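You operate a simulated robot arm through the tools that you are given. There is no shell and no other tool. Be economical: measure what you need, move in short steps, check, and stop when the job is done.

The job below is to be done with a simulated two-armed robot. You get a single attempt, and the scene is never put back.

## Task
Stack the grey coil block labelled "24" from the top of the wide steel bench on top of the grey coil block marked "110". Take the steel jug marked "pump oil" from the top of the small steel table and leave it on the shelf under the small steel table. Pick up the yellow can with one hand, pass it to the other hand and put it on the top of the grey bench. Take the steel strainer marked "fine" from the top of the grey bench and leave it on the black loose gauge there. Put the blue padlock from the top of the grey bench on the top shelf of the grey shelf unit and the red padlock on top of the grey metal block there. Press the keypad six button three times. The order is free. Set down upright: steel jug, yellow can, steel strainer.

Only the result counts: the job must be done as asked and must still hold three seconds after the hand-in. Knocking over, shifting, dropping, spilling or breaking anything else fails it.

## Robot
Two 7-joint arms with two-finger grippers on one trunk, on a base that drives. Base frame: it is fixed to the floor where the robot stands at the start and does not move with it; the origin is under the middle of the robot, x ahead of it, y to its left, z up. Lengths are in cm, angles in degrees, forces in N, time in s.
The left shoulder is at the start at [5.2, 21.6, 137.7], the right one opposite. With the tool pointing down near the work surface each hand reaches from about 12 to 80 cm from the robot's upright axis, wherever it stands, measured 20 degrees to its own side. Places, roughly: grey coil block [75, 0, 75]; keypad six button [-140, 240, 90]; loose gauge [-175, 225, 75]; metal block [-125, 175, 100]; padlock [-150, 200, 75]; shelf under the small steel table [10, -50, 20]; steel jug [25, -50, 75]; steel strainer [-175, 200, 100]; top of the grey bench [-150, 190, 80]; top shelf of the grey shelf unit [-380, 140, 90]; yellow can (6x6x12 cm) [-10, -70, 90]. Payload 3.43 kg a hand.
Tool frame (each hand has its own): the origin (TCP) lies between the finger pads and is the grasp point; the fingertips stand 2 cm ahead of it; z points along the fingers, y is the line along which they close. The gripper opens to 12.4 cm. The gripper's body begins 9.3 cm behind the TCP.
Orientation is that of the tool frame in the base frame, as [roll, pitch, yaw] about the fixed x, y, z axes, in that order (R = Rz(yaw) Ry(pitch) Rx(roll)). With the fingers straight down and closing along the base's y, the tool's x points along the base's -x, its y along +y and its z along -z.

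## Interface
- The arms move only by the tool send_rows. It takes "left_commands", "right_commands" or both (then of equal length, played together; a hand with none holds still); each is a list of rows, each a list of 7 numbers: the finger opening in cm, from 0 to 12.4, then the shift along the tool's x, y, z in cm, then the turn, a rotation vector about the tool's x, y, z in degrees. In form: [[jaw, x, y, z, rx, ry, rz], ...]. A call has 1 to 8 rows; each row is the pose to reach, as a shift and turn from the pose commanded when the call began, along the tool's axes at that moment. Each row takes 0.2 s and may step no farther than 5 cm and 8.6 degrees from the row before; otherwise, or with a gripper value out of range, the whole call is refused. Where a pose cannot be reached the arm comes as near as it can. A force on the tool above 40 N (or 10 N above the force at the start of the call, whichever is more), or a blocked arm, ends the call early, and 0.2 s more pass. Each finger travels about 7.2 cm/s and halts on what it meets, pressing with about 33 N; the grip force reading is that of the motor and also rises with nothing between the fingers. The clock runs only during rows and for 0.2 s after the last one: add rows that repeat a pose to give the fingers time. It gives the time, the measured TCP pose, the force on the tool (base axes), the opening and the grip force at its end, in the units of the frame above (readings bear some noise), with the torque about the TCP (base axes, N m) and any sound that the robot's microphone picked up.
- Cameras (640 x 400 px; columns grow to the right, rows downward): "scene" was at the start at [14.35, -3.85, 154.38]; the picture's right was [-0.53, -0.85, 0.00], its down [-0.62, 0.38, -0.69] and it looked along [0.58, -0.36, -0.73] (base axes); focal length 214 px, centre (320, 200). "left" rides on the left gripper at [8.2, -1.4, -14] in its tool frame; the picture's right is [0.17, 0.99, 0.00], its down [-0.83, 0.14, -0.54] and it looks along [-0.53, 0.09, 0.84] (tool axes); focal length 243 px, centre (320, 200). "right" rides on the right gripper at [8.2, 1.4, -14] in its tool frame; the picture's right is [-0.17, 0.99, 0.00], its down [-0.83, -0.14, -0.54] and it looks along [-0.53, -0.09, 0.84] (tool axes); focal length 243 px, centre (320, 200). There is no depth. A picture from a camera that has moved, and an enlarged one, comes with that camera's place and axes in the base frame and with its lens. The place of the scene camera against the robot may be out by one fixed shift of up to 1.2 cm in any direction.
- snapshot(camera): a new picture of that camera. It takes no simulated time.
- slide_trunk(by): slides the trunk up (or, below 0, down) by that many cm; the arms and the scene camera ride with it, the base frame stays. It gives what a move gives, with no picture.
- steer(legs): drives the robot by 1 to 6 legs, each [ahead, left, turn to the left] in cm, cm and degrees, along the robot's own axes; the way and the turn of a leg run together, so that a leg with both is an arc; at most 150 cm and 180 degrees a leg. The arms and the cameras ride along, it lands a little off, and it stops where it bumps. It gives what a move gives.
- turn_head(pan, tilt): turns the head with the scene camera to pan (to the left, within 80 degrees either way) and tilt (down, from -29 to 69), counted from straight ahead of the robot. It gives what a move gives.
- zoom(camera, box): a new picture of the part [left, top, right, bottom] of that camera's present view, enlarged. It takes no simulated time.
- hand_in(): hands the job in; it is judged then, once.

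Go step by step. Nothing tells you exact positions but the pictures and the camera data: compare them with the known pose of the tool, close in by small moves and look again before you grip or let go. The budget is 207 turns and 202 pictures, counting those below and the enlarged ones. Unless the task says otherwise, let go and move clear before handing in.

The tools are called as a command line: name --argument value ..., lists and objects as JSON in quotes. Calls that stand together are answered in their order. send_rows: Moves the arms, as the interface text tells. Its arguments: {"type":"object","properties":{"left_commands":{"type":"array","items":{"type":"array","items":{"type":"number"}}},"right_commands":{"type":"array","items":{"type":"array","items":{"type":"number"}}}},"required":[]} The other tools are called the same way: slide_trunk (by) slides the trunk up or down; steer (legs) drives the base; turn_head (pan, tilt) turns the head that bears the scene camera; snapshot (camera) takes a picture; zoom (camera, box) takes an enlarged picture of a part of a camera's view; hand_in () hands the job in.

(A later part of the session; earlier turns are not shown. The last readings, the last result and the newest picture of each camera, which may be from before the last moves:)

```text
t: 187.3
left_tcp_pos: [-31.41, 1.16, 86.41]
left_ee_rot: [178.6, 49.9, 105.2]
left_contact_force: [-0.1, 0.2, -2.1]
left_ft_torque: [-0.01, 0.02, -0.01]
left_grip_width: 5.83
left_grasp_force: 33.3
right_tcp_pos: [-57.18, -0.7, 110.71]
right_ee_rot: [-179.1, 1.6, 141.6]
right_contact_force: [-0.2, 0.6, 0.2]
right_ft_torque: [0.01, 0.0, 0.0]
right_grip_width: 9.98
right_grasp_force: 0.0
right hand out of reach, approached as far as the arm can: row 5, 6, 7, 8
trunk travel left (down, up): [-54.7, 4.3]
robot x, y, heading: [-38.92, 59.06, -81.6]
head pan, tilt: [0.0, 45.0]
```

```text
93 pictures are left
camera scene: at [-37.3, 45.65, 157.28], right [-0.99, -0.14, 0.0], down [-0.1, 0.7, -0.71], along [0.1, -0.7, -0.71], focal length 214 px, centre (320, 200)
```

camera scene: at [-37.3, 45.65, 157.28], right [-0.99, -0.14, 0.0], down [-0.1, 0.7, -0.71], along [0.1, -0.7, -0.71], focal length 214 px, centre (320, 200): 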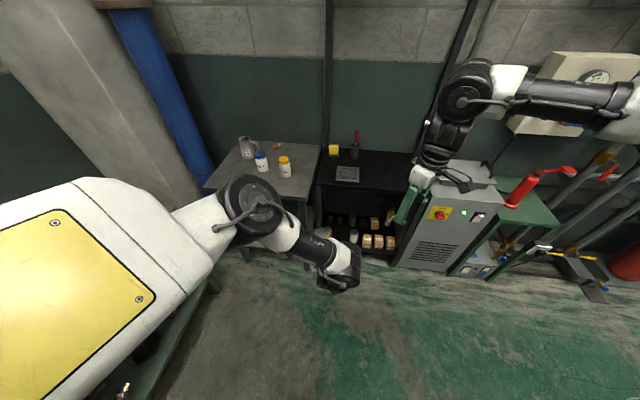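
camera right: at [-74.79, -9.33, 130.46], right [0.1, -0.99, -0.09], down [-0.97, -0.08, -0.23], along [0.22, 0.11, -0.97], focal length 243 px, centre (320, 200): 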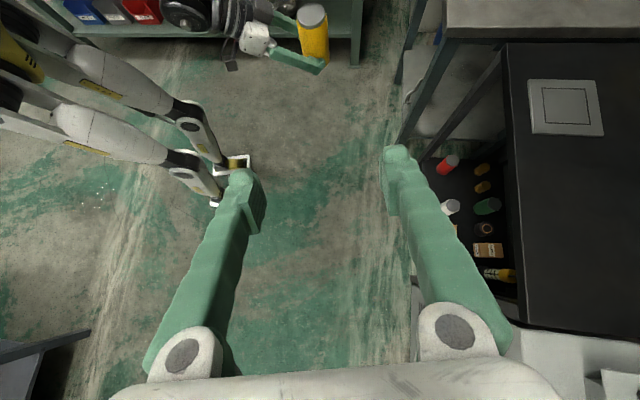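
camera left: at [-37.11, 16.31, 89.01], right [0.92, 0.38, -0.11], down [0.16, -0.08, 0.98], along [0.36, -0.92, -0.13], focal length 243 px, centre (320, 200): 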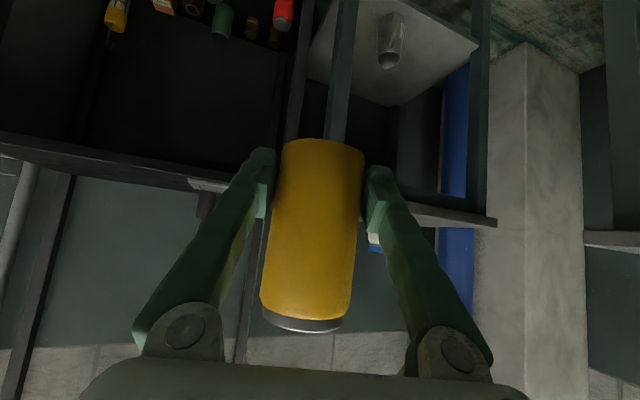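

Yaw is not the limiter there; the wrist position is. Tilting the hand toward the left with yaw ≈190 should carry the TCP inward. Trying that.

send_rows --right_commands '[[9, 0, 0, 0, 0, 0, -8], [9, 0, 0, 0, 0, 0, -16], [9, 0, 0, 0, 0, 0, -24], [9, 0, 0, 0, 0, 0, -32], [9, 0, 0, 0, 0, 0, -40], [9, 0, 0, 0, 0, 0, -47], [9, 0, 0, 0, 0, 0, -47]]'

send_rows --right_commands '[[9, -1.5, 0, 0, 0, -6.5, 0], [9, -3, 0, 0, 0, -13, 0], [9, -4.5, 0, 0, 0, -19.5, 0], [9, -6, 0, 0, 0, -26, 0], [9, -7.5, 0, 0, 0, -32, 0], [9, -9, 0, 0, 0, -39, 0], [9, -10, 0, 0, 0, -45, 0], [9, -10, 0, 0, 0, -45, 0]]'

snapshot --camera "right"

snapshot --camera "scene"

```text
t: 188.9
left_tcp_pos: [-31.29, 1.26, 86.35]
left_ee_rot: [178.7, 49.9, 105.3]
left_contact_force: [0.7, -0.3, -3.2]
left_ft_torque: [0.01, 0.0, 0.0]
left_grip_width: 5.88
left_grasp_force: 33.0
right_tcp_pos: [-57.28, -0.68, 110.98]
right_ee_rot: [-178.4, 0.5, -171.4]
right_contact_force: [0.8, -1.4, 0.0]
right_ft_torque: [-0.01, -0.03, -0.01]
right_grip_width: 8.98
right_grasp_force: 0.1
trunk travel left (down, up): [-54.7, 4.3]
robot x, y, heading: [-39.02, 59.56, -82.0]
head pan, tilt: [0.0, 45.0]
```

```text
t: 190.7
left_tcp_pos: [-31.2, 1.24, 86.2]
left_ee_rot: [178.8, 49.9, 105.1]
left_contact_force: [-0.2, -1.6, -2.6]
left_ft_torque: [0.04, 0.01, 0.0]
left_grip_width: 5.87
left_grasp_force: 32.8
right_tcp_pos: [-47.3, 0.79, 111.11]
right_ee_rot: [-177.8, 45.3, -169.8]
right_contact_force: [0.7, -0.4, -0.8]
right_ft_torque: [0.0, -0.01, 0.01]
right_grip_width: 9.0
right_grasp_force: 0.2
trunk travel left (down, up): [-54.7, 4.3]
robot x, y, heading: [-39.34, 58.91, -82.2]
head pan, tilt: [0.0, 45.0]
```

```text
92 pictures are left
camera right: at [-63.02, -0.08, 115.07], right [-0.03, 1.0, 0.09], down [0.21, -0.08, 0.97], along [0.98, 0.05, -0.21], focal length 243 px, centre (320, 200)
```

right: 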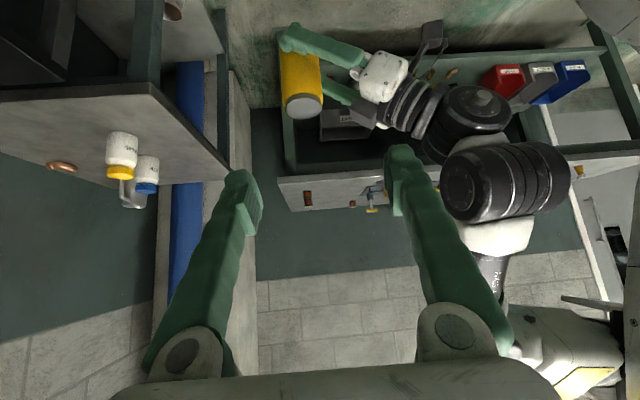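

```text
91 pictures are left
camera scene: at [-37.23, 45.69, 157.28], right [-0.99, -0.14, 0.0], down [-0.1, 0.7, -0.71], along [0.1, -0.7, -0.71], focal length 214 px, centre (320, 200)
```

scene: 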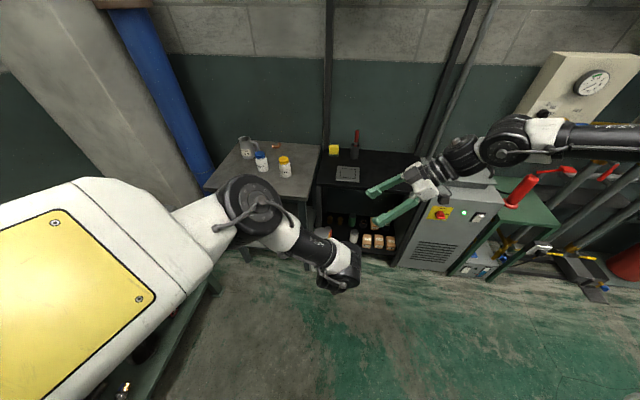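

It reaches now. The right hand points at the can from the right; approach along its axis, stopping 10 cm short.

send_rows --right_commands '[[8.6, 0.6, -0.4, 4, 0, 0, 0], [8.6, 1.2, -0.7, 8, 0, 0, 0], [8.6, 1.8, -1.1, 12, 0, 0, 0], [8.6, 2.3, -1.4, 15, 0, 0, 0], [8.6, 2.3, -1.4, 15, 0, 0, 0]]'

snapshot --camera "right"

snapshot --camera "left"

```text
t: 191.9
left_tcp_pos: [-31.27, 1.21, 86.3]
left_ee_rot: [178.9, 49.9, 105.2]
left_contact_force: [-0.3, -0.4, -3.0]
left_ft_torque: [0.04, 0.04, 0.0]
left_grip_width: 5.84
left_grasp_force: 33.2
right_tcp_pos: [-41.39, 2.65, 102.38]
right_ee_rot: [-177.8, 45.3, -170.0]
right_contact_force: [-1.0, -0.4, -0.2]
right_ft_torque: [0.0, -0.02, -0.02]
right_grip_width: 8.62
right_grasp_force: 0.0
right hand out of reach, approached as far as the arm can: row 3, 4, 5
trunk travel left (down, up): [-54.7, 4.3]
robot x, y, heading: [-38.92, 59.13, -82.0]
head pan, tilt: [0.0, 45.0]
```

```text
90 pictures are left
camera right: at [-57.1, 1.82, 106.42], right [-0.03, 1.0, 0.09], down [0.22, -0.08, 0.97], along [0.98, 0.05, -0.21], focal length 243 px, centre (320, 200)
```

right: 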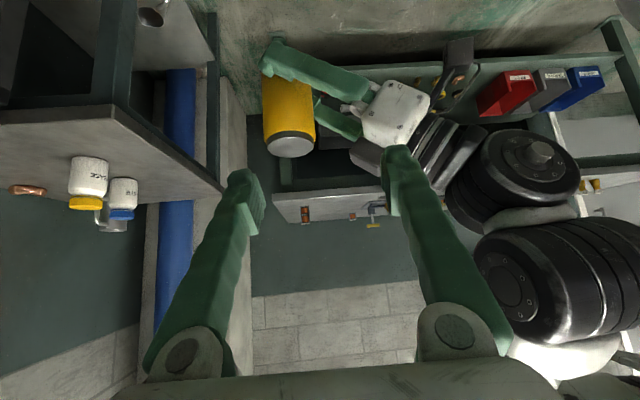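

```text
89 pictures are left
camera left: at [-37.15, 16.29, 89.0], right [0.92, 0.38, -0.11], down [0.15, -0.08, 0.98], along [0.36, -0.92, -0.13], focal length 243 px, centre (320, 200)
```

left: 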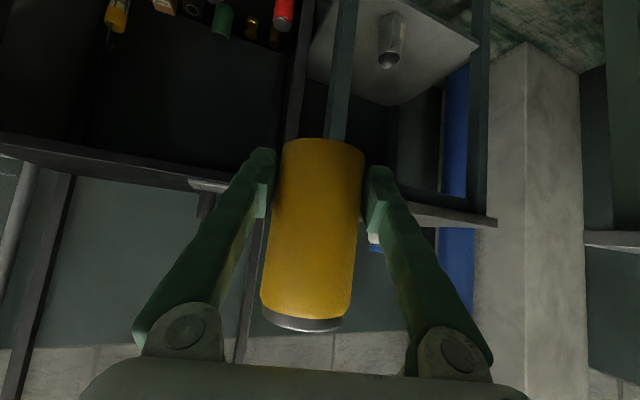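

The right reach ends about 10 cm short. Bring the can closer to the robot and 10 cm higher, where the right wrist has more room.

send_rows --left_commands '[[3, -0.5, 0.4, -3.3, 0, 0, 0], [3, -1, 0.7, -6.6, 0, 0, 0], [3, -1.4, 1.1, -9.9, 0, 0, 0], [3, -1.9, 1.5, -13.2, 0, 0, 0], [3, -1.9, 1.5, -13.2, 0, 0, 0]]'

snapshot --camera "right"

```text
t: 193.3
left_tcp_pos: [-27.79, 8.03, 94.78]
left_ee_rot: [173.2, 50.7, 101.4]
left_contact_force: [-0.5, 0.2, -3.1]
left_ft_torque: [0.04, -0.03, -0.01]
left_grip_width: 5.88
left_grasp_force: 32.6
left hand out of reach, approached as far as the arm can: row 4, 5
right_tcp_pos: [-41.39, 2.73, 102.47]
right_ee_rot: [-177.8, 45.3, -169.9]
right_contact_force: [0.4, -0.1, 0.6]
right_ft_torque: [0.0, 0.02, 0.04]
right_grip_width: 8.61
right_grasp_force: 0.0
trunk travel left (down, up): [-54.7, 4.3]
robot x, y, heading: [-38.76, 59.22, -81.9]
head pan, tilt: [0.0, 45.0]
stopped in row 5 (left hand): the arm was blocked; the commanded pose is now the measured one
```

```text
88 pictures are left
camera right: at [-57.18, 1.85, 106.45], right [-0.03, 1.0, 0.09], down [0.22, -0.08, 0.97], along [0.98, 0.05, -0.21], focal length 243 px, centre (320, 200)
```

right: 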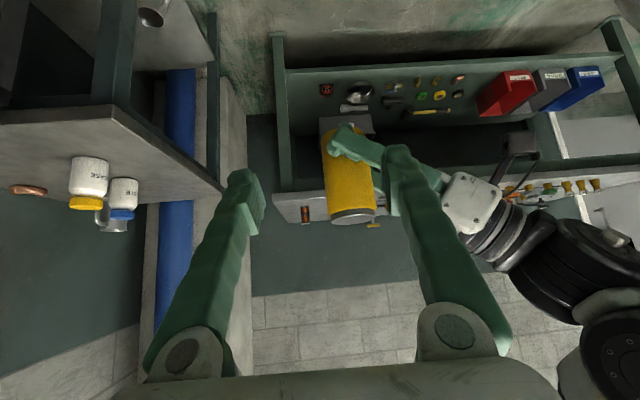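

send_rows --right_commands '[[8.6, 0, 1.2, -0.3, 0, -5, 0], [8.6, 0, 2.5, -0.6, 0, -10, 0], [8.6, 0, 3.8, -0.9, 0, -15, 0], [8.6, 0, 5, -1.2, 0, -20, 0], [8.6, 0, 5, -1.2, 0, -20, 0]]'

snapshot --camera "right"

```text
t: 194.5
left_tcp_pos: [-27.92, 7.95, 94.84]
left_ee_rot: [173.3, 50.7, 101.4]
left_contact_force: [0.5, 0.0, -3.4]
left_ft_torque: [-0.02, 0.06, 0.0]
left_grip_width: 5.89
left_grasp_force: 33.1
right_tcp_pos: [-43.17, 7.8, 103.62]
right_ee_rot: [-176.2, 65.2, -168.2]
right_contact_force: [-0.7, 0.2, 0.4]
right_ft_torque: [-0.03, 0.0, 0.01]
right_grip_width: 8.6
right_grasp_force: 0.0
right hand out of reach, approached as far as the arm can: row 4, 5
trunk travel left (down, up): [-54.7, 4.3]
robot x, y, heading: [-38.89, 58.96, -81.7]
head pan, tilt: [0.0, 45.0]
```

```text
87 pictures are left
camera right: at [-59.33, 6.75, 101.98], right [-0.08, 0.99, 0.12], down [-0.12, -0.13, 0.98], along [0.99, 0.06, 0.13], focal length 243 px, centre (320, 200)
```

right: 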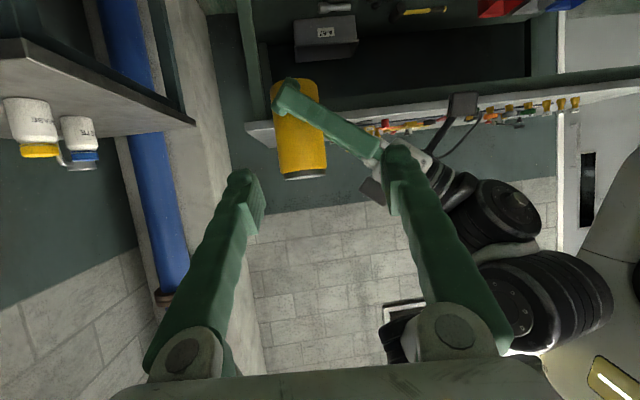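

send_rows --right_commands '[[8.6, 1.5, 0, 3, 0, 0, 0], [8.6, 0, 0, 6, 0, 0, 0], [8.6, -3, 0, 8, 0, 0, 0], [8.6, -6, 0, 10, 0, 0, 0], [8.6, -6, 0, 10, 0, 0, 0]]'

```text
t: 195.7
left_tcp_pos: [-27.81, 7.89, 94.88]
left_ee_rot: [173.2, 50.7, 101.4]
left_contact_force: [0.1, -0.4, -3.6]
left_ft_torque: [0.0, -0.01, 0.01]
left_grip_width: 5.85
left_grasp_force: 33.0
right_tcp_pos: [-35.06, 10.46, 108.22]
right_ee_rot: [-176.3, 65.2, -168.1]
right_contact_force: [-0.3, 1.3, 0.7]
right_ft_torque: [0.04, -0.02, 0.02]
right_grip_width: 8.59
right_grasp_force: 0.1
right hand out of reach, approached as far as the arm can: row 1, 2, 3, 4, 5
trunk travel left (down, up): [-54.7, 4.3]
robot x, y, heading: [-39.0, 59.09, -81.9]
head pan, tilt: [0.0, 45.0]
```

Going higher and nearer helps a lot: only about 7 cm remain. Check the view, then push further inward at this height.

send_rows --right_commands '[[8.6, -0.5, 0, 2.5, 0, 0, 0], [8.6, -1.5, 0, 5, 0, 0, 0], [8.6, -2.5, 0, 7, 0, 0, 0], [8.6, -2.5, 0, 7, 0, 0, 0]]'

snapshot --camera "right"

snapshot --camera "scene"

```text
t: 196.7
left_tcp_pos: [-27.89, 7.87, 94.74]
left_ee_rot: [173.2, 50.7, 101.5]
left_contact_force: [0.3, 0.5, -1.8]
left_ft_torque: [0.02, 0.01, 0.0]
left_grip_width: 5.86
left_grasp_force: 32.8
right_tcp_pos: [-32.03, 12.01, 110.62]
right_ee_rot: [-176.2, 65.2, -168.1]
right_contact_force: [-0.5, 0.2, -0.5]
right_ft_torque: [0.01, -0.02, 0.0]
right_grip_width: 8.59
right_grasp_force: 0.0
right hand out of reach, approached as far as the arm can: row 1, 2, 3, 4
trunk travel left (down, up): [-54.7, 4.3]
robot x, y, heading: [-38.94, 59.09, -82.1]
head pan, tilt: [0.0, 45.0]
```

```text
86 pictures are left
camera right: at [-48.23, 11.07, 109.0], right [-0.08, 0.99, 0.12], down [-0.12, -0.13, 0.98], along [0.99, 0.06, 0.13], focal length 243 px, centre (320, 200)
```

right: 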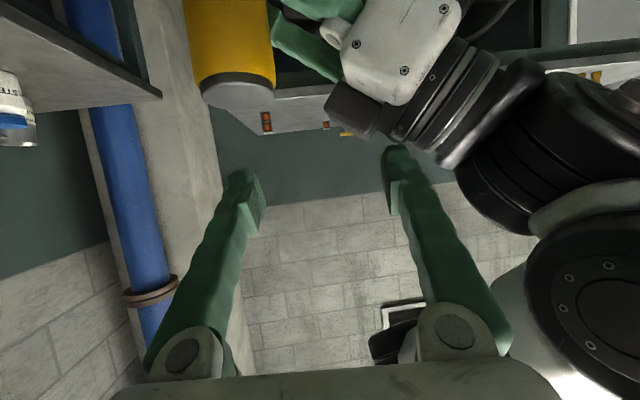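

```text
85 pictures are left
camera scene: at [-37.27, 45.68, 157.28], right [-0.99, -0.14, 0.0], down [-0.1, 0.7, -0.71], along [0.1, -0.7, -0.71], focal length 214 px, centre (320, 200)
```

scene: 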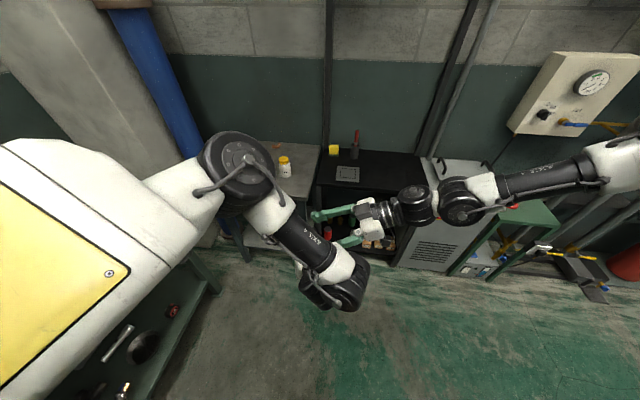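

Right reach improves with height, so I'll back the right hand off, raise the can higher with the left hand, and level it.

send_rows --right_commands '[[8.6, 0, 0, -4, 0, 0, 0], [8.6, 0, 0, -8, 0, 0, 0], [8.6, 0, 0, -12, 0, 0, 0], [8.6, 0, 0, -12, 0, 0, 0]]'

send_rows --left_commands '[[3, -3.3, -0.4, -2, 1.7, 0, 0], [3, -6.6, -0.8, -3.9, 3.4, 0, 0], [3, -9.9, -1.2, -5.8, 5.1, 0, 0], [3, -13.2, -1.6, -7.8, 6.8, 0, 0], [3, -13.2, -1.6, -7.8, 6.8, 0, 0]]'

snapshot --camera "right"

```text
t: 197.7
left_tcp_pos: [-27.73, 7.97, 94.97]
left_ee_rot: [173.2, 50.8, 101.5]
left_contact_force: [0.6, -0.2, -3.1]
left_ft_torque: [0.01, 0.01, -0.05]
left_grip_width: 5.9
left_grasp_force: 33.5
right_tcp_pos: [-42.99, 10.59, 115.63]
right_ee_rot: [-176.3, 65.3, -168.2]
right_contact_force: [0.2, 0.2, 0.4]
right_ft_torque: [-0.01, 0.0, 0.04]
right_grip_width: 8.59
right_grasp_force: 0.0
trunk travel left (down, up): [-54.7, 4.3]
robot x, y, heading: [-38.78, 59.24, -81.7]
head pan, tilt: [0.0, 45.0]
```

```text
t: 199.1
left_tcp_pos: [-28.4, 5.72, 107.41]
left_ee_rot: [177.6, 49.0, 100.4]
left_contact_force: [0.5, -0.7, -2.9]
left_ft_torque: [0.02, 0.0, 0.02]
left_grip_width: 5.85
left_grasp_force: 32.8
right_tcp_pos: [-43.04, 10.59, 115.69]
right_ee_rot: [-176.3, 65.3, -168.1]
right_contact_force: [-0.3, 0.2, 0.0]
right_ft_torque: [0.02, 0.04, -0.03]
right_grip_width: 8.62
right_grasp_force: 0.1
trunk travel left (down, up): [-54.7, 4.3]
robot x, y, heading: [-39.06, 59.01, -81.9]
head pan, tilt: [0.0, 45.0]
stopped in row 5 (left hand): the arm was blocked; the commanded pose is now the measured one
```

```text
84 pictures are left
camera right: at [-59.22, 9.69, 114.02], right [-0.08, 0.99, 0.12], down [-0.12, -0.13, 0.98], along [0.99, 0.06, 0.13], focal length 243 px, centre (320, 200)
```

right: 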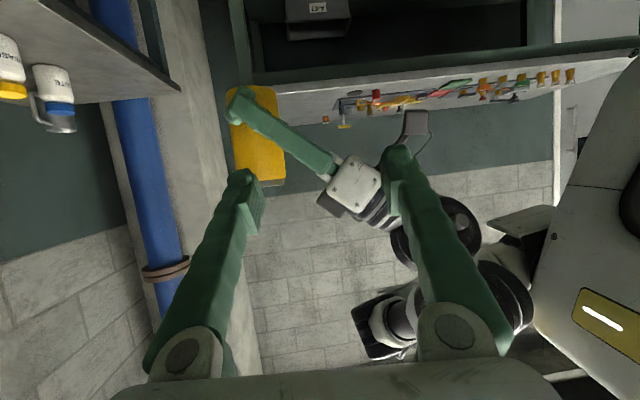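

The can is now at z 107–116 near (-28.5,5.7). Align the right hand sideways first, then slide in.

send_rows --right_commands '[[8.6, 1.2, -2.4, 0.2, 0, 0, 0], [8.6, 2.4, -4.7, 0.4, 0, 0, 0], [8.6, 1.2, -5.3, 3.8, 0, 0, 0], [8.6, 1.2, -5.3, 3.8, 0, 0, 0]]'

snapshot --camera "right"

```text
t: 200.1
left_tcp_pos: [-28.64, 5.93, 107.41]
left_ee_rot: [177.6, 49.0, 100.5]
left_contact_force: [0.6, -0.5, -2.5]
left_ft_torque: [0.04, 0.0, 0.03]
left_grip_width: 5.87
left_grasp_force: 33.2
right_tcp_pos: [-39.39, 5.58, 113.3]
right_ee_rot: [-176.3, 65.2, -168.1]
right_contact_force: [0.0, 0.3, -1.0]
right_ft_torque: [-0.03, -0.03, 0.0]
right_grip_width: 8.6
right_grasp_force: 0.0
trunk travel left (down, up): [-54.7, 4.3]
robot x, y, heading: [-39.01, 59.52, -81.8]
head pan, tilt: [0.0, 45.0]
```

```text
83 pictures are left
camera right: at [-55.49, 4.59, 111.57], right [-0.08, 0.99, 0.12], down [-0.12, -0.13, 0.98], along [0.99, 0.06, 0.13], focal length 243 px, centre (320, 200)
```

right: 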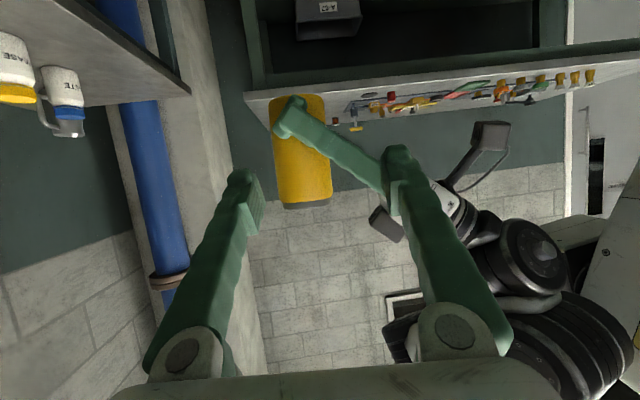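

All reachable now. Slide the right hand in around the can's top, with a narrower opening.

send_rows --right_commands '[[7.9, -1, -1.2, 2.4, 0, 0, 0], [7.9, -2.1, -1.7, 4.7, 0, 0, 0], [7.9, -3, -2, 6.6, 0, 0, 0], [7.9, -3, -2, 6.6, 0, 0, 0]]'

snapshot --camera "right"

snapshot --camera "left"

```text
t: 200.7
left_tcp_pos: [-27.56, 5.69, 107.62]
left_ee_rot: [176.2, 49.0, 100.0]
left_contact_force: [-0.8, 1.0, -3.2]
left_ft_torque: [0.04, 0.02, -0.02]
left_grip_width: 5.86
left_grasp_force: 32.6
right_tcp_pos: [-35.11, 4.51, 113.22]
right_ee_rot: [-176.2, 65.0, -168.4]
right_contact_force: [-0.3, 0.8, -0.3]
right_ft_torque: [-0.04, -0.02, 0.01]
right_grip_width: 7.92
right_grasp_force: 0.1
trunk travel left (down, up): [-54.7, 4.3]
robot x, y, heading: [-39.1, 59.42, -81.9]
head pan, tilt: [0.0, 45.0]
stopped in row 2 (left hand): the force on the tool passed its limit at 61 N (the readings are from after the stop); the commanded pose is now the measured one
```

```text
82 pictures are left
camera right: at [-51.2, 3.56, 111.5], right [-0.07, 0.99, 0.12], down [-0.12, -0.13, 0.98], along [0.99, 0.06, 0.13], focal length 243 px, centre (320, 200)
```

right: 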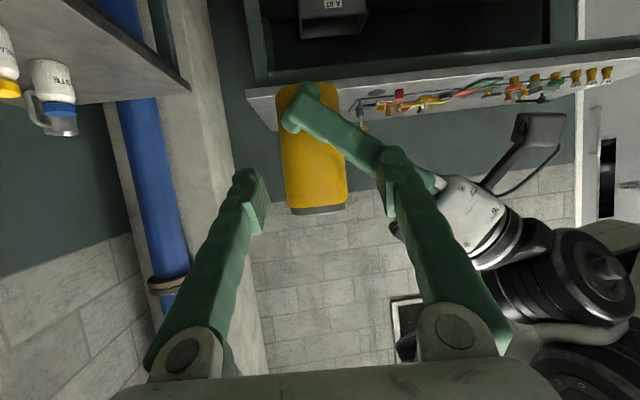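

```text
81 pictures are left
camera left: at [-32.66, 20.97, 110.43], right [0.94, 0.33, -0.08], down [0.12, -0.11, 0.99], along [0.31, -0.94, -0.15], focal length 243 px, centre (320, 200)
```

left: 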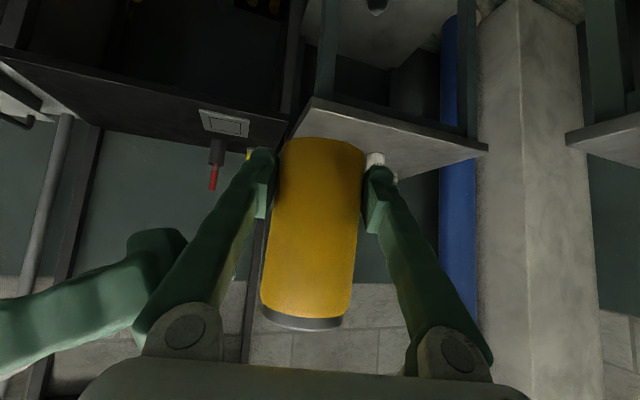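

The right rear finger touched the left finger's knuckle. I'll back off and use a steeper tilt so the right fingers come in from above.

send_rows --right_commands '[[7.9, -1, 0, -4, 0, 0, 0], [7.9, -4, 0, -7, 0, 6, 0], [7.9, -6, 0, -9, 0, 12, 0], [7.9, -8, 0, -9, 0, 18, 0], [7.9, -10, 0, -9, 0, 25, 0], [7.9, -10, 0, -9, 0, 25, 0]]'

snapshot --camera "right"

```text
t: 202.1
left_tcp_pos: [-27.8, 5.65, 107.51]
left_ee_rot: [176.1, 49.1, 99.9]
left_contact_force: [0.0, -0.8, -3.3]
left_ft_torque: [0.0, 0.0, 0.0]
left_grip_width: 5.85
left_grasp_force: 32.9
right_tcp_pos: [-39.38, 4.23, 125.98]
right_ee_rot: [-178.0, 40.0, -170.3]
right_contact_force: [1.1, 1.3, 0.6]
right_ft_torque: [0.0, -0.02, 0.01]
right_grip_width: 7.92
right_grasp_force: 0.1
trunk travel left (down, up): [-54.7, 4.3]
robot x, y, heading: [-39.29, 59.19, -82.2]
head pan, tilt: [0.0, 45.0]
```

```text
80 pictures are left
camera right: at [-54.59, 3.7, 131.25], right [-0.02, 1.0, 0.08], down [0.3, -0.07, 0.95], along [0.95, 0.04, -0.3], focal length 243 px, centre (320, 200)
```

right: 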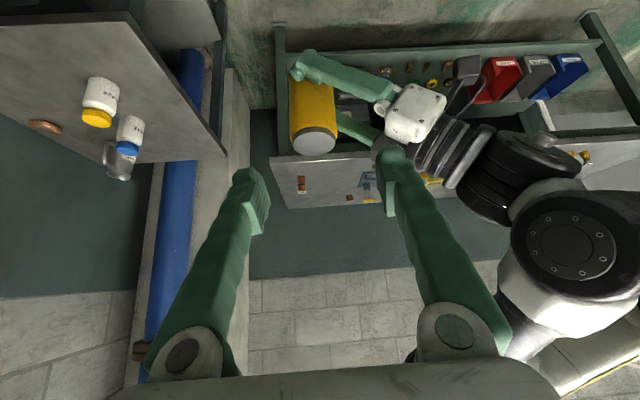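

This steeper approach lines up with the can axis exactly along the tool. Advance 10 cm, check, then the rest.

send_rows --right_commands '[[7.9, 0.1, -0.3, 4, 0, 0, 0], [7.9, 0.2, -0.6, 8, 0, 0, 0], [7.9, 0.2, -0.8, 11, 0, 0, 0], [7.9, 0.2, -0.8, 11, 0, 0, 0]]'

snapshot --camera "right"

snapshot --camera "left"

```text
t: 203.1
left_tcp_pos: [-27.56, 5.66, 107.64]
left_ee_rot: [176.3, 49.1, 99.8]
left_contact_force: [0.3, -1.1, -3.0]
left_ft_torque: [0.04, 0.01, -0.02]
left_grip_width: 5.85
left_grasp_force: 33.2
right_tcp_pos: [-34.83, 4.15, 120.41]
right_ee_rot: [-177.8, 40.1, -170.4]
right_contact_force: [-0.3, 0.0, -0.2]
right_ft_torque: [0.03, 0.02, 0.0]
right_grip_width: 7.92
right_grasp_force: 0.1
right hand out of reach, approached as far as the arm can: row 2, 3, 4
trunk travel left (down, up): [-54.7, 4.3]
robot x, y, heading: [-39.04, 59.07, -81.8]
head pan, tilt: [0.0, 45.0]
```

```text
79 pictures are left
camera right: at [-50.22, 3.59, 125.74], right [-0.02, 1.0, 0.08], down [0.3, -0.07, 0.95], along [0.95, 0.04, -0.3], focal length 243 px, centre (320, 200)
```

right: 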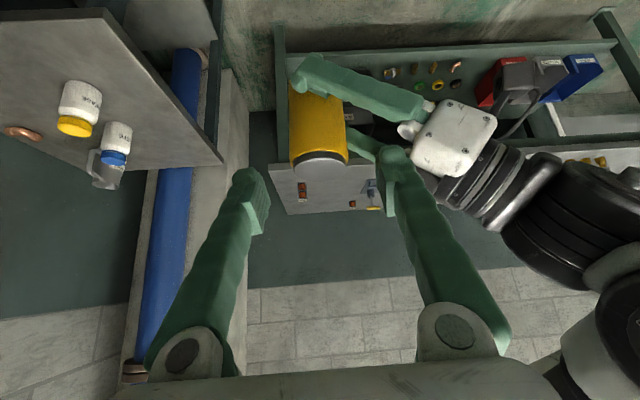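

```text
78 pictures are left
camera left: at [-32.76, 21.01, 110.49], right [0.94, 0.32, -0.08], down [0.12, -0.11, 0.99], along [0.31, -0.94, -0.14], focal length 243 px, centre (320, 200)
```

left: 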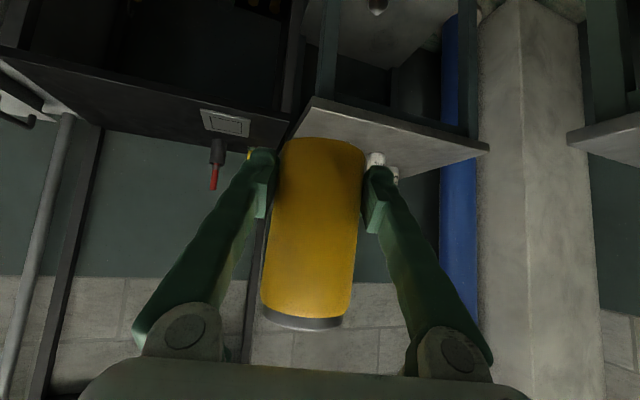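

The right hand stops 9 cm short, so I'll bring the can up into its open fingers with the left hand, half way first.

send_rows --left_commands '[[3, -1.2, -1.1, -1.4, 0, 0, 0], [3, -2.4, -2.1, -2.7, 0, 0, 0], [3, -2.4, -2.1, -2.7, 0, 0, 0]]'

snapshot --camera "right"

```text
t: 204.1
left_tcp_pos: [-27.55, 7.96, 105.95]
left_ee_rot: [174.8, 43.5, 101.5]
left_contact_force: [0.2, 0.5, -2.8]
left_ft_torque: [0.03, 0.0, 0.0]
left_grip_width: 5.88
left_grasp_force: 33.6
right_tcp_pos: [-35.0, 4.2, 120.43]
right_ee_rot: [-177.8, 40.2, -170.4]
right_contact_force: [0.3, -0.1, 0.5]
right_ft_torque: [0.01, 0.01, -0.02]
right_grip_width: 7.89
right_grasp_force: 0.1
trunk travel left (down, up): [-54.7, 4.3]
robot x, y, heading: [-38.76, 59.05, -82.0]
head pan, tilt: [0.0, 45.0]
stopped in row 3 (left hand): the arm was blocked; the commanded pose is now the measured one
```

```text
77 pictures are left
camera right: at [-50.24, 3.57, 125.74], right [-0.02, 1.0, 0.08], down [0.3, -0.07, 0.95], along [0.95, 0.04, -0.3], focal length 243 px, centre (320, 200)
```

right: 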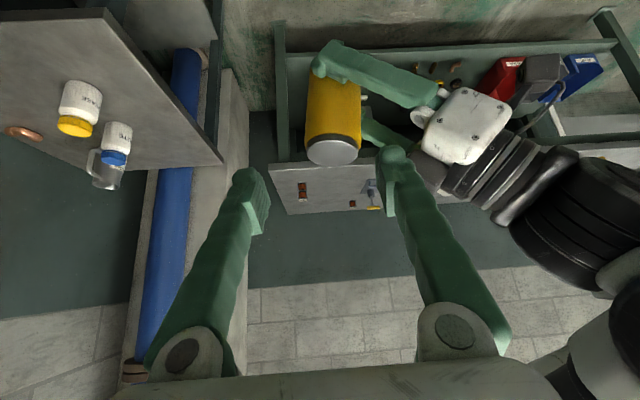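

The left arm folds badly when drawn nearer. I'll restore it level, and use the 25° right tilt, but 2 cm higher so it clears the left knuckle.

send_rows --left_commands '[[3, 0, 0, 0, 0, 0, 0], [3, 0, 0, 0, 0, 0, 0], [3, -0.8, -0.4, 0.4, 0.8, -1.4, 0], [3, -1.5, -0.8, 0.7, 1.6, -2.8, 0], [3, -2.3, -1.2, 1, 2.4, -4.2, 0], [3, -3, -1.6, 1.4, 3, -5.6, 0], [3, -3, -1.6, 1.4, 3, -5.6, 0]]' --right_commands '[[7.9, 0, 0, -4, 0, 0, 0], [7.9, 1, 0.2, -7, 0, -4, 0], [7.9, 3, 0.5, -6, 0, -8, 0], [7.9, 5, 0.9, -4, 0, -13, 0], [7.9, 6.5, 1.1, -2, 0, -19, 0], [7.9, 7.7, 1.3, 0, 0, -25, 0], [7.9, 7.7, 1.3, 0, 0, -25, 0]]'

snapshot --camera "right"

```text
t: 205.7
left_tcp_pos: [-28.9, 4.41, 107.27]
left_ee_rot: [177.6, 49.4, 100.7]
left_contact_force: [-0.3, -0.4, -3.2]
left_ft_torque: [-0.01, -0.01, -0.01]
left_grip_width: 5.86
left_grasp_force: 33.3
right_tcp_pos: [-41.01, 4.53, 115.37]
right_ee_rot: [-175.9, 65.3, -168.0]
right_contact_force: [0.1, 0.8, 0.1]
right_ft_torque: [0.0, 0.01, -0.04]
right_grip_width: 7.88
right_grasp_force: 0.0
trunk travel left (down, up): [-54.7, 4.3]
robot x, y, heading: [-38.31, 59.53, -82.0]
head pan, tilt: [0.0, 45.0]
```

```text
76 pictures are left
camera right: at [-57.08, 3.64, 113.73], right [-0.07, 0.99, 0.12], down [-0.12, -0.13, 0.98], along [0.99, 0.06, 0.13], focal length 243 px, centre (320, 200)
```

right: 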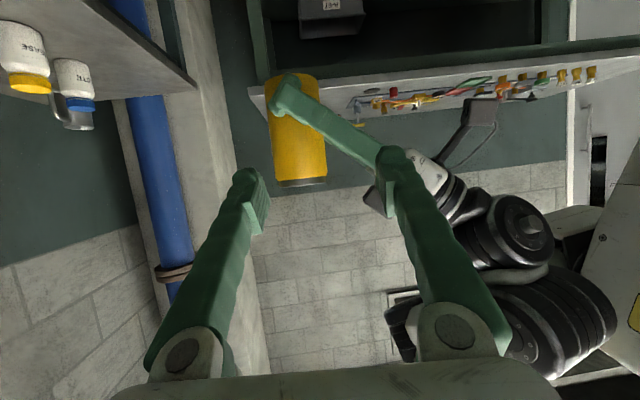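

Lid top is at about (-29.2,3.5,115.2), and the rear finger should now clear. Slide in most of the way.

send_rows --right_commands '[[7.9, -0.8, -1.2, 2, 0, 0, 0], [7.9, -1.7, -1.7, 4, 0, 0, 0], [7.9, -2.5, -2, 6, 0, 0, 0], [7.9, -3.1, -2.2, 7.5, 0, 0, 0], [7.9, -3.1, -2.2, 7.5, 0, 0, 0]]'

snapshot --camera "right"

snapshot --camera "left"

```text
t: 206.9
left_tcp_pos: [-29.07, 4.56, 107.25]
left_ee_rot: [177.4, 49.4, 100.7]
left_contact_force: [0.2, -0.4, -3.3]
left_ft_torque: [0.04, 0.0, 0.01]
left_grip_width: 5.85
left_grasp_force: 32.9
right_tcp_pos: [-32.58, 3.4, 115.21]
right_ee_rot: [-176.1, 65.1, -168.2]
right_contact_force: [-0.9, -0.9, 0.7]
right_ft_torque: [-0.01, 0.0, 0.01]
right_grip_width: 7.92
right_grasp_force: 0.1
trunk travel left (down, up): [-54.7, 4.3]
robot x, y, heading: [-38.77, 58.86, -81.7]
head pan, tilt: [0.0, 45.0]
```

```text
75 pictures are left
camera right: at [-48.73, 2.49, 113.52], right [-0.07, 0.99, 0.12], down [-0.12, -0.13, 0.98], along [0.99, 0.06, 0.13], focal length 243 px, centre (320, 200)
```

right: 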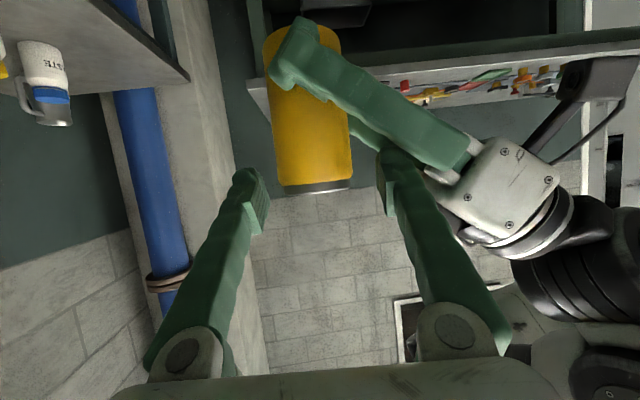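

```text
74 pictures are left
camera left: at [-33.92, 19.79, 110.11], right [0.94, 0.32, -0.1], down [0.14, -0.1, 0.99], along [0.3, -0.94, -0.14], focal length 243 px, centre (320, 200)
```

left: 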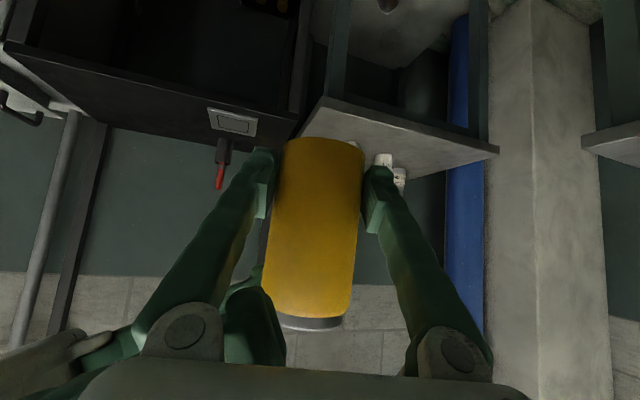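

Inside without contact, but a bit high on the lid. Advance 3.6 cm along the fingers (which also drops 1.5 cm).

send_rows --right_commands '[[7.9, 0, 0, 1, 0, 0, 0], [7.9, 0, 0, 2, 0, 0, 0], [7.9, 0, 0, 3, 0, 0, 0], [7.9, 0, 0, 3.7, 0, 0, 0], [7.9, 0, 0, 3.7, 0, 0, 0]]'

snapshot --camera "right"

```text
t: 208.1
left_tcp_pos: [-28.99, 4.36, 107.3]
left_ee_rot: [177.6, 49.3, 100.6]
left_contact_force: [6.7, 10.3, -5.6]
left_ft_torque: [-0.59, 0.33, 0.11]
left_grip_width: 5.87
left_grasp_force: 32.9
right_tcp_pos: [-31.31, 4.59, 114.95]
right_ee_rot: [-175.8, 65.2, -168.2]
right_contact_force: [-6.6, -9.2, 2.3]
right_ft_torque: [-0.16, 0.05, -0.44]
right_grip_width: 8.36
right_grasp_force: 4.3
right hand out of reach, approached as far as the arm can: row 1, 2, 3, 4, 5
trunk travel left (down, up): [-54.7, 4.3]
robot x, y, heading: [-38.77, 59.36, -81.8]
head pan, tilt: [0.0, 45.0]
```

```text
73 pictures are left
camera right: at [-47.6, 3.81, 113.31], right [-0.07, 0.99, 0.12], down [-0.12, -0.13, 0.98], along [0.99, 0.05, 0.13], focal length 243 px, centre (320, 200)
```

right: 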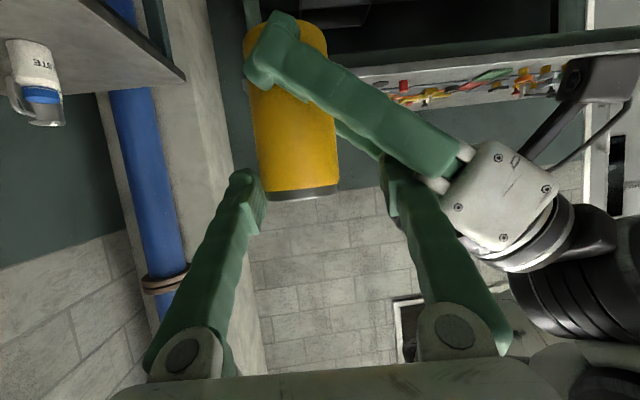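

Right arm is at its limit, with the fingertips just reaching the can axis. Nudge the can 2 cm toward the right hand and 1 cm up with the left.

send_rows --left_commands '[[3, 0, -0.8, -0.8, 0, 0, 0], [3, -0.2, -1.7, -1.6, 0, 0, 0], [3, -0.2, -1.7, -1.6, 0, 0, 0]]'

snapshot --camera "right"

```text
t: 208.9
left_tcp_pos: [-28.6, 5.04, 107.22]
left_ee_rot: [177.0, 48.2, 102.5]
left_contact_force: [0.0, 0.4, -4.7]
left_ft_torque: [-0.03, 0.02, -0.04]
left_grip_width: 5.87
left_grasp_force: 33.1
right_tcp_pos: [-31.38, 4.97, 114.94]
right_ee_rot: [-176.1, 65.0, -168.3]
right_contact_force: [-0.9, -1.2, 0.6]
right_ft_torque: [-0.04, -0.02, -0.02]
right_grip_width: 7.99
right_grasp_force: 0.5
trunk travel left (down, up): [-54.7, 4.3]
robot x, y, heading: [-38.79, 59.04, -81.8]
head pan, tilt: [0.0, 45.0]
```

```text
72 pictures are left
camera right: at [-47.5, 3.97, 113.26], right [-0.07, 0.99, 0.12], down [-0.12, -0.13, 0.98], along [0.99, 0.06, 0.13], focal length 243 px, centre (320, 200)
```

right: 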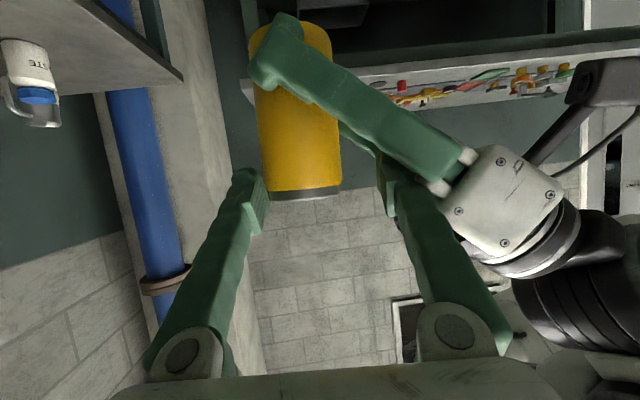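

Roll the left hand so the can's top leans about 2.5 cm into the right gripper.

send_rows --left_commands '[[3, 0, 0, 0, 0, 0, 7], [3, 0, 0, 0, 0, 0, 14], [3, 0, 0, 0, 0, 0, 21], [3, 0, 0, 0, 0, 0, 21]]'

snapshot --camera "right"

```text
t: 210.1
left_tcp_pos: [-27.59, 4.78, 106.97]
left_ee_rot: [155.9, 42.8, 74.3]
left_contact_force: [-0.5, 0.5, -3.4]
left_ft_torque: [-0.04, -0.04, 0.0]
left_grip_width: 5.85
left_grasp_force: 32.5
right_tcp_pos: [-31.56, 4.76, 114.86]
right_ee_rot: [-175.8, 65.1, -168.1]
right_contact_force: [-0.4, -0.2, -0.3]
right_ft_torque: [0.04, 0.02, 0.08]
right_grip_width: 7.95
right_grasp_force: 0.1
trunk travel left (down, up): [-54.7, 4.3]
robot x, y, heading: [-39.03, 59.24, -81.9]
head pan, tilt: [0.0, 45.0]
stopped in row 4 (left hand): the arm was blocked; the commanded pose is now the measured one
```

```text
71 pictures are left
camera right: at [-47.57, 3.83, 113.3], right [-0.07, 0.99, 0.12], down [-0.12, -0.13, 0.98], along [0.99, 0.05, 0.13], focal length 243 px, centre (320, 200)
```

right: 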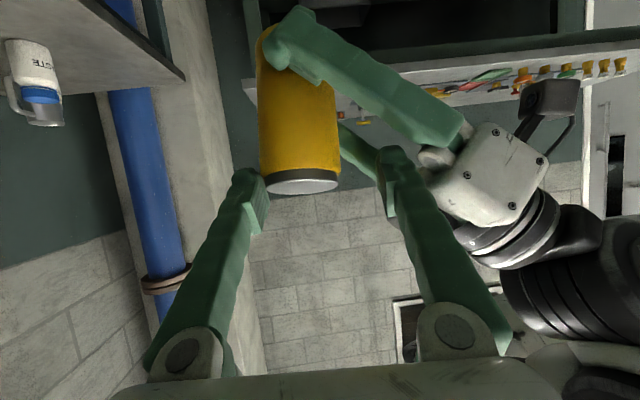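

I'll instead lay the can over: roll the left hand to about 90° so the can's top points at the right hand, which then grips it along its own axis. First retreat the right hand.

send_rows --right_commands '[[8.4, 0, 0, -4, 0, 0, 0], [8.4, 0, 0, -8, 0, 0, 0], [8.4, 0, 0, -12, 0, 0, 0], [8.4, 0, 0, -15, 0, 0, 0]]'

send_rows --left_commands '[[3, 0, 0, 0.5, 0, 0, 8], [3, 0, 0, 1, 0, 0, 16], [3, 0, 0, 1.5, 0, 0, 24], [3, 0, 0, 2, 0, 0, 32], [3, 0, 0, 2, 0, 0, 40], [3, 0, 0, 2, 0, 0, 48], [3, 0, 0, 2, 0, 0, 56], [3, 0, 0, 2, 0, 0, 64]]'

snapshot --camera "right"

snapshot --camera "scene"

```text
t: 211.1
left_tcp_pos: [-27.73, 4.8, 107.0]
left_ee_rot: [156.0, 42.9, 74.4]
left_contact_force: [-1.8, -0.4, -3.0]
left_ft_torque: [0.01, -0.03, 0.01]
left_grip_width: 5.85
left_grasp_force: 33.5
right_tcp_pos: [-44.98, 2.98, 121.19]
right_ee_rot: [-176.0, 65.2, -168.2]
right_contact_force: [0.4, 1.2, -0.7]
right_ft_torque: [0.02, -0.01, -0.02]
right_grip_width: 8.39
right_grasp_force: 0.0
trunk travel left (down, up): [-54.7, 4.3]
robot x, y, heading: [-39.09, 59.5, -82.2]
head pan, tilt: [0.0, 45.0]
```

```text
t: 211.8
left_tcp_pos: [-18.23, 2.24, 107.95]
left_ee_rot: [147.4, 35.7, 67.6]
left_contact_force: [-0.6, 0.2, -2.6]
left_ft_torque: [0.01, -0.01, -0.02]
left_grip_width: 5.85
left_grasp_force: 33.2
left hand out of reach, approached as far as the arm can: row 3
right_tcp_pos: [-44.71, 2.95, 121.17]
right_ee_rot: [-175.9, 64.9, -168.1]
right_contact_force: [0.1, 0.4, 0.3]
right_ft_torque: [-0.03, 0.0, -0.03]
right_grip_width: 8.41
right_grasp_force: 0.1
trunk travel left (down, up): [-54.7, 4.3]
robot x, y, heading: [-39.0, 59.36, -82.0]
head pan, tilt: [0.0, 45.0]
stopped in row 3 (left hand): the arm was blocked; the commanded pose is now the measured one
```

```text
70 pictures are left
camera right: at [-60.86, 2.09, 119.62], right [-0.07, 0.99, 0.12], down [-0.12, -0.13, 0.98], along [0.99, 0.06, 0.13], focal length 243 px, centre (320, 200)
```

right: 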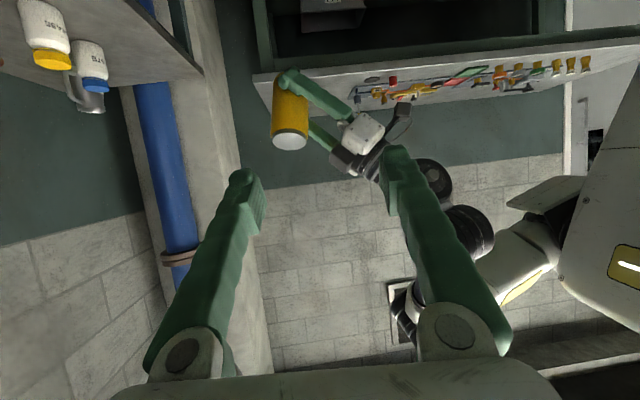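

```text
69 pictures are left
camera scene: at [-37.02, 45.77, 157.28], right [-0.99, -0.14, 0.0], down [-0.1, 0.7, -0.71], along [0.1, -0.7, -0.71], focal length 214 px, centre (320, 200)
```

scene: 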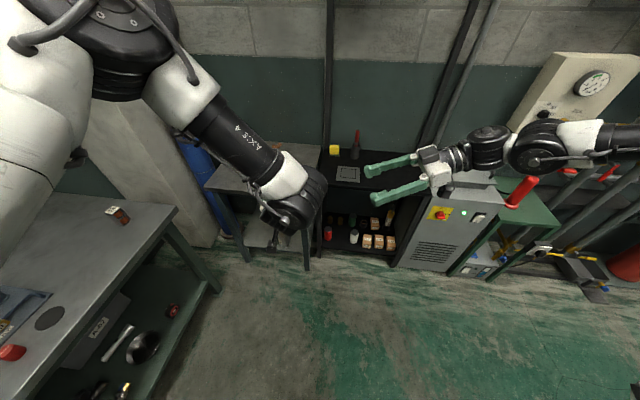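

The wrist limits prevent that. Better: let both hands face each other. I'll yaw the left hand so it points to the robot's right (keeping the can upright), mirroring the right hand.

send_rows --left_commands '[[3, 0.6, -0.2, -0.7, 6.6, -2.4, 3.7], [3, 1.2, -0.4, -1.3, 13.3, -4.8, 7.5], [3, 1.8, -0.6, -2, 19.9, -7.2, 11.2], [3, 2.5, -0.8, -2.7, 26.6, -9.6, 15], [3, 3.1, -1.1, -3.3, 33.2, -12, 18.7], [3, 3.7, -1.3, -4, 39.8, -14.4, 22.5], [3, 4.3, -1.5, -4.6, 46.5, -16.9, 26.2], [3, 4.9, -1.7, -5.3, 53.1, -19.3, 30]]'

snapshot --camera "scene"

```text
t: 212.8
left_tcp_pos: [-20.99, 15.74, 105.89]
left_ee_rot: [165.3, 37.2, 61.4]
left_contact_force: [-0.8, 0.8, -3.1]
left_ft_torque: [0.01, 0.0, 0.0]
left_grip_width: 5.89
left_grasp_force: 33.3
left hand out of reach, approached as far as the arm can: row 1, 2, 3, 4
right_tcp_pos: [-44.83, 2.89, 121.13]
right_ee_rot: [-175.9, 65.1, -168.2]
right_contact_force: [0.4, -0.2, -0.3]
right_ft_torque: [0.01, 0.0, 0.02]
right_grip_width: 8.38
right_grasp_force: 0.1
trunk travel left (down, up): [-54.7, 4.3]
robot x, y, heading: [-38.93, 59.35, -81.9]
head pan, tilt: [0.0, 45.0]
stopped in row 4 (left hand): the arm was blocked; the commanded pose is now the measured one
```

```text
68 pictures are left
camera scene: at [-37.21, 45.76, 157.29], right [-0.99, -0.14, 0.0], down [-0.1, 0.7, -0.71], along [0.1, -0.7, -0.71], focal length 214 px, centre (320, 200)
```

scene: 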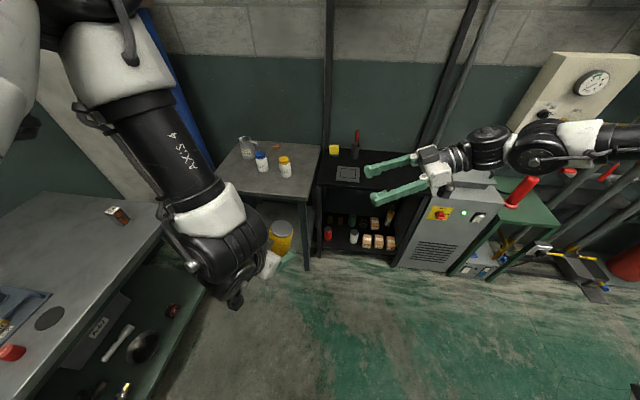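

The left arm flipped into a posture pointing more to the right. Continue: move the can toward the right hand and turn the azimuth a bit more.

send_rows --left_commands '[[3, -1.5, -1.6, 0.4, 4, -1.2, 5], [3, -2.9, -3.1, 0.8, 7.5, -2.5, 9.5], [3, -4.3, -4.6, 1.2, 11, -3.7, 14], [3, -5.7, -6.2, 1.6, 15, -5, 19], [3, -5.7, -6.2, 1.6, 15, -5, 19]]'

snapshot --camera "right"

```text
t: 213.5
left_tcp_pos: [-22.93, 17.29, 105.46]
left_ee_rot: [172.2, 38.0, 66.1]
left_contact_force: [0.5, -0.1, -2.9]
left_ft_torque: [0.06, -0.01, -0.02]
left_grip_width: 5.86
left_grasp_force: 33.3
left hand out of reach, approached as far as the arm can: row 1, 2, 3
right_tcp_pos: [-44.9, 2.91, 121.23]
right_ee_rot: [-175.9, 65.1, -168.2]
right_contact_force: [-0.6, 0.4, -0.8]
right_ft_torque: [-0.04, 0.0, 0.03]
right_grip_width: 8.39
right_grasp_force: 0.0
trunk travel left (down, up): [-54.7, 4.3]
robot x, y, heading: [-39.17, 59.0, -81.9]
head pan, tilt: [0.0, 45.0]
stopped in row 3 (left hand): the arm was blocked; the commanded pose is now the measured one
```

```text
67 pictures are left
camera right: at [-61.01, 2.01, 119.57], right [-0.07, 0.99, 0.12], down [-0.12, -0.13, 0.98], along [0.99, 0.06, 0.13], focal length 243 px, centre (320, 200)
```

right: 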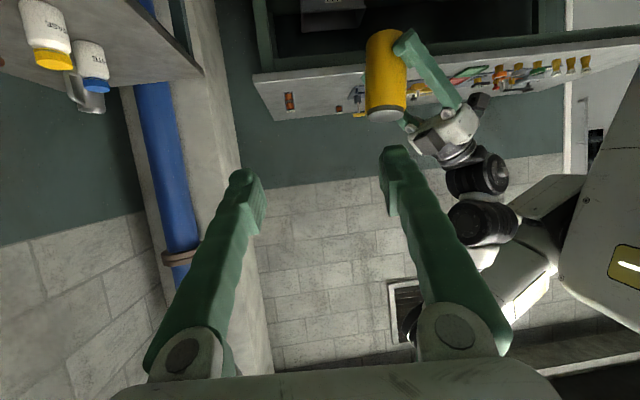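

Left hand and can are clear in view; lid is at about (-24.5,15.7,113.8). The right arm reaches further when closer to the body, so move it to the same depth first.

send_rows --right_commands '[[8.2, 0.4, 2.9, 3.1, 0, 0, 0], [8.2, 0.9, 5.7, 6.2, 0, 0, 0], [8.2, 1.2, 8.6, 9.3, 0, 0, 0], [8.2, 1.3, 11.4, 12.4, 0, 0, 0], [8.2, 1.3, 11.4, 12.4, 0, 0, 0]]'

snapshot --camera "right"

```text
t: 214.7
left_tcp_pos: [-22.86, 16.93, 105.72]
left_ee_rot: [171.9, 38.1, 66.0]
left_contact_force: [0.0, 0.0, -2.8]
left_ft_torque: [0.02, -0.04, -0.03]
left_grip_width: 5.89
left_grasp_force: 32.8
right_tcp_pos: [-35.96, 15.54, 114.52]
right_ee_rot: [-175.9, 65.2, -168.2]
right_contact_force: [-0.2, -1.3, -0.1]
right_ft_torque: [0.0, -0.01, 0.01]
right_grip_width: 8.17
right_grasp_force: 0.1
trunk travel left (down, up): [-54.7, 4.3]
robot x, y, heading: [-39.06, 59.19, -82.0]
head pan, tilt: [0.0, 45.0]
```

```text
66 pictures are left
camera right: at [-52.05, 14.53, 112.91], right [-0.07, 0.99, 0.12], down [-0.12, -0.13, 0.98], along [0.99, 0.06, 0.13], focal length 243 px, centre (320, 200)
```

right: 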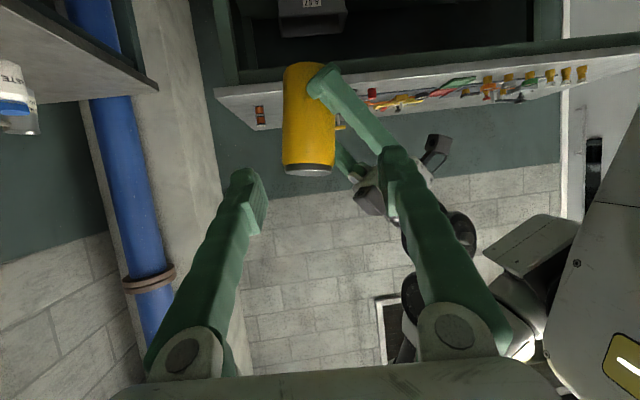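

Lid at about (-24.4,15.3,113). Slide in.

send_rows --right_commands '[[8.2, -0.6, -0.6, 3, 0, 0, 0], [8.2, -1.2, -1.1, 6, 0, 0, 0], [8.2, -1.7, -1.5, 9, 0, 0, 0], [8.2, -1.7, -1.5, 9, 0, 0, 0]]'

snapshot --camera "right"

```text
t: 215.7
left_tcp_pos: [-22.84, 16.83, 105.8]
left_ee_rot: [172.0, 38.3, 66.0]
left_contact_force: [0.0, 0.5, -3.1]
left_ft_torque: [0.06, 0.0, -0.02]
left_grip_width: 5.88
left_grasp_force: 32.2
right_tcp_pos: [-29.27, 15.42, 113.39]
right_ee_rot: [-175.9, 65.1, -168.2]
right_contact_force: [-0.1, 0.7, -0.4]
right_ft_torque: [-0.02, 0.02, 0.02]
right_grip_width: 8.19
right_grasp_force: 0.0
right hand out of reach, approached as far as the arm can: row 3, 4
trunk travel left (down, up): [-54.7, 4.3]
robot x, y, heading: [-39.08, 59.14, -81.8]
head pan, tilt: [0.0, 45.0]
```

```text
65 pictures are left
camera right: at [-45.38, 14.48, 111.87], right [-0.07, 0.99, 0.12], down [-0.12, -0.13, 0.98], along [0.99, 0.06, 0.13], focal length 243 px, centre (320, 200)
```

right: 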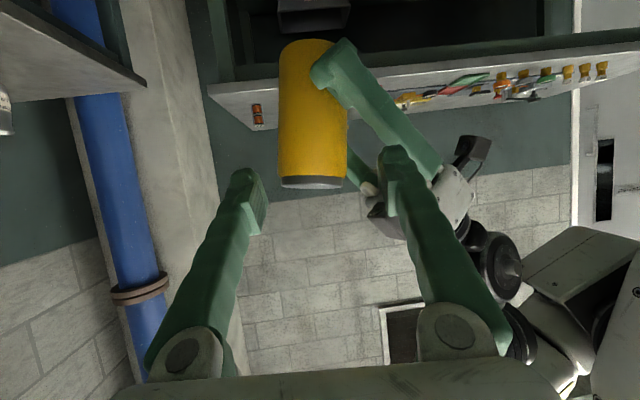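

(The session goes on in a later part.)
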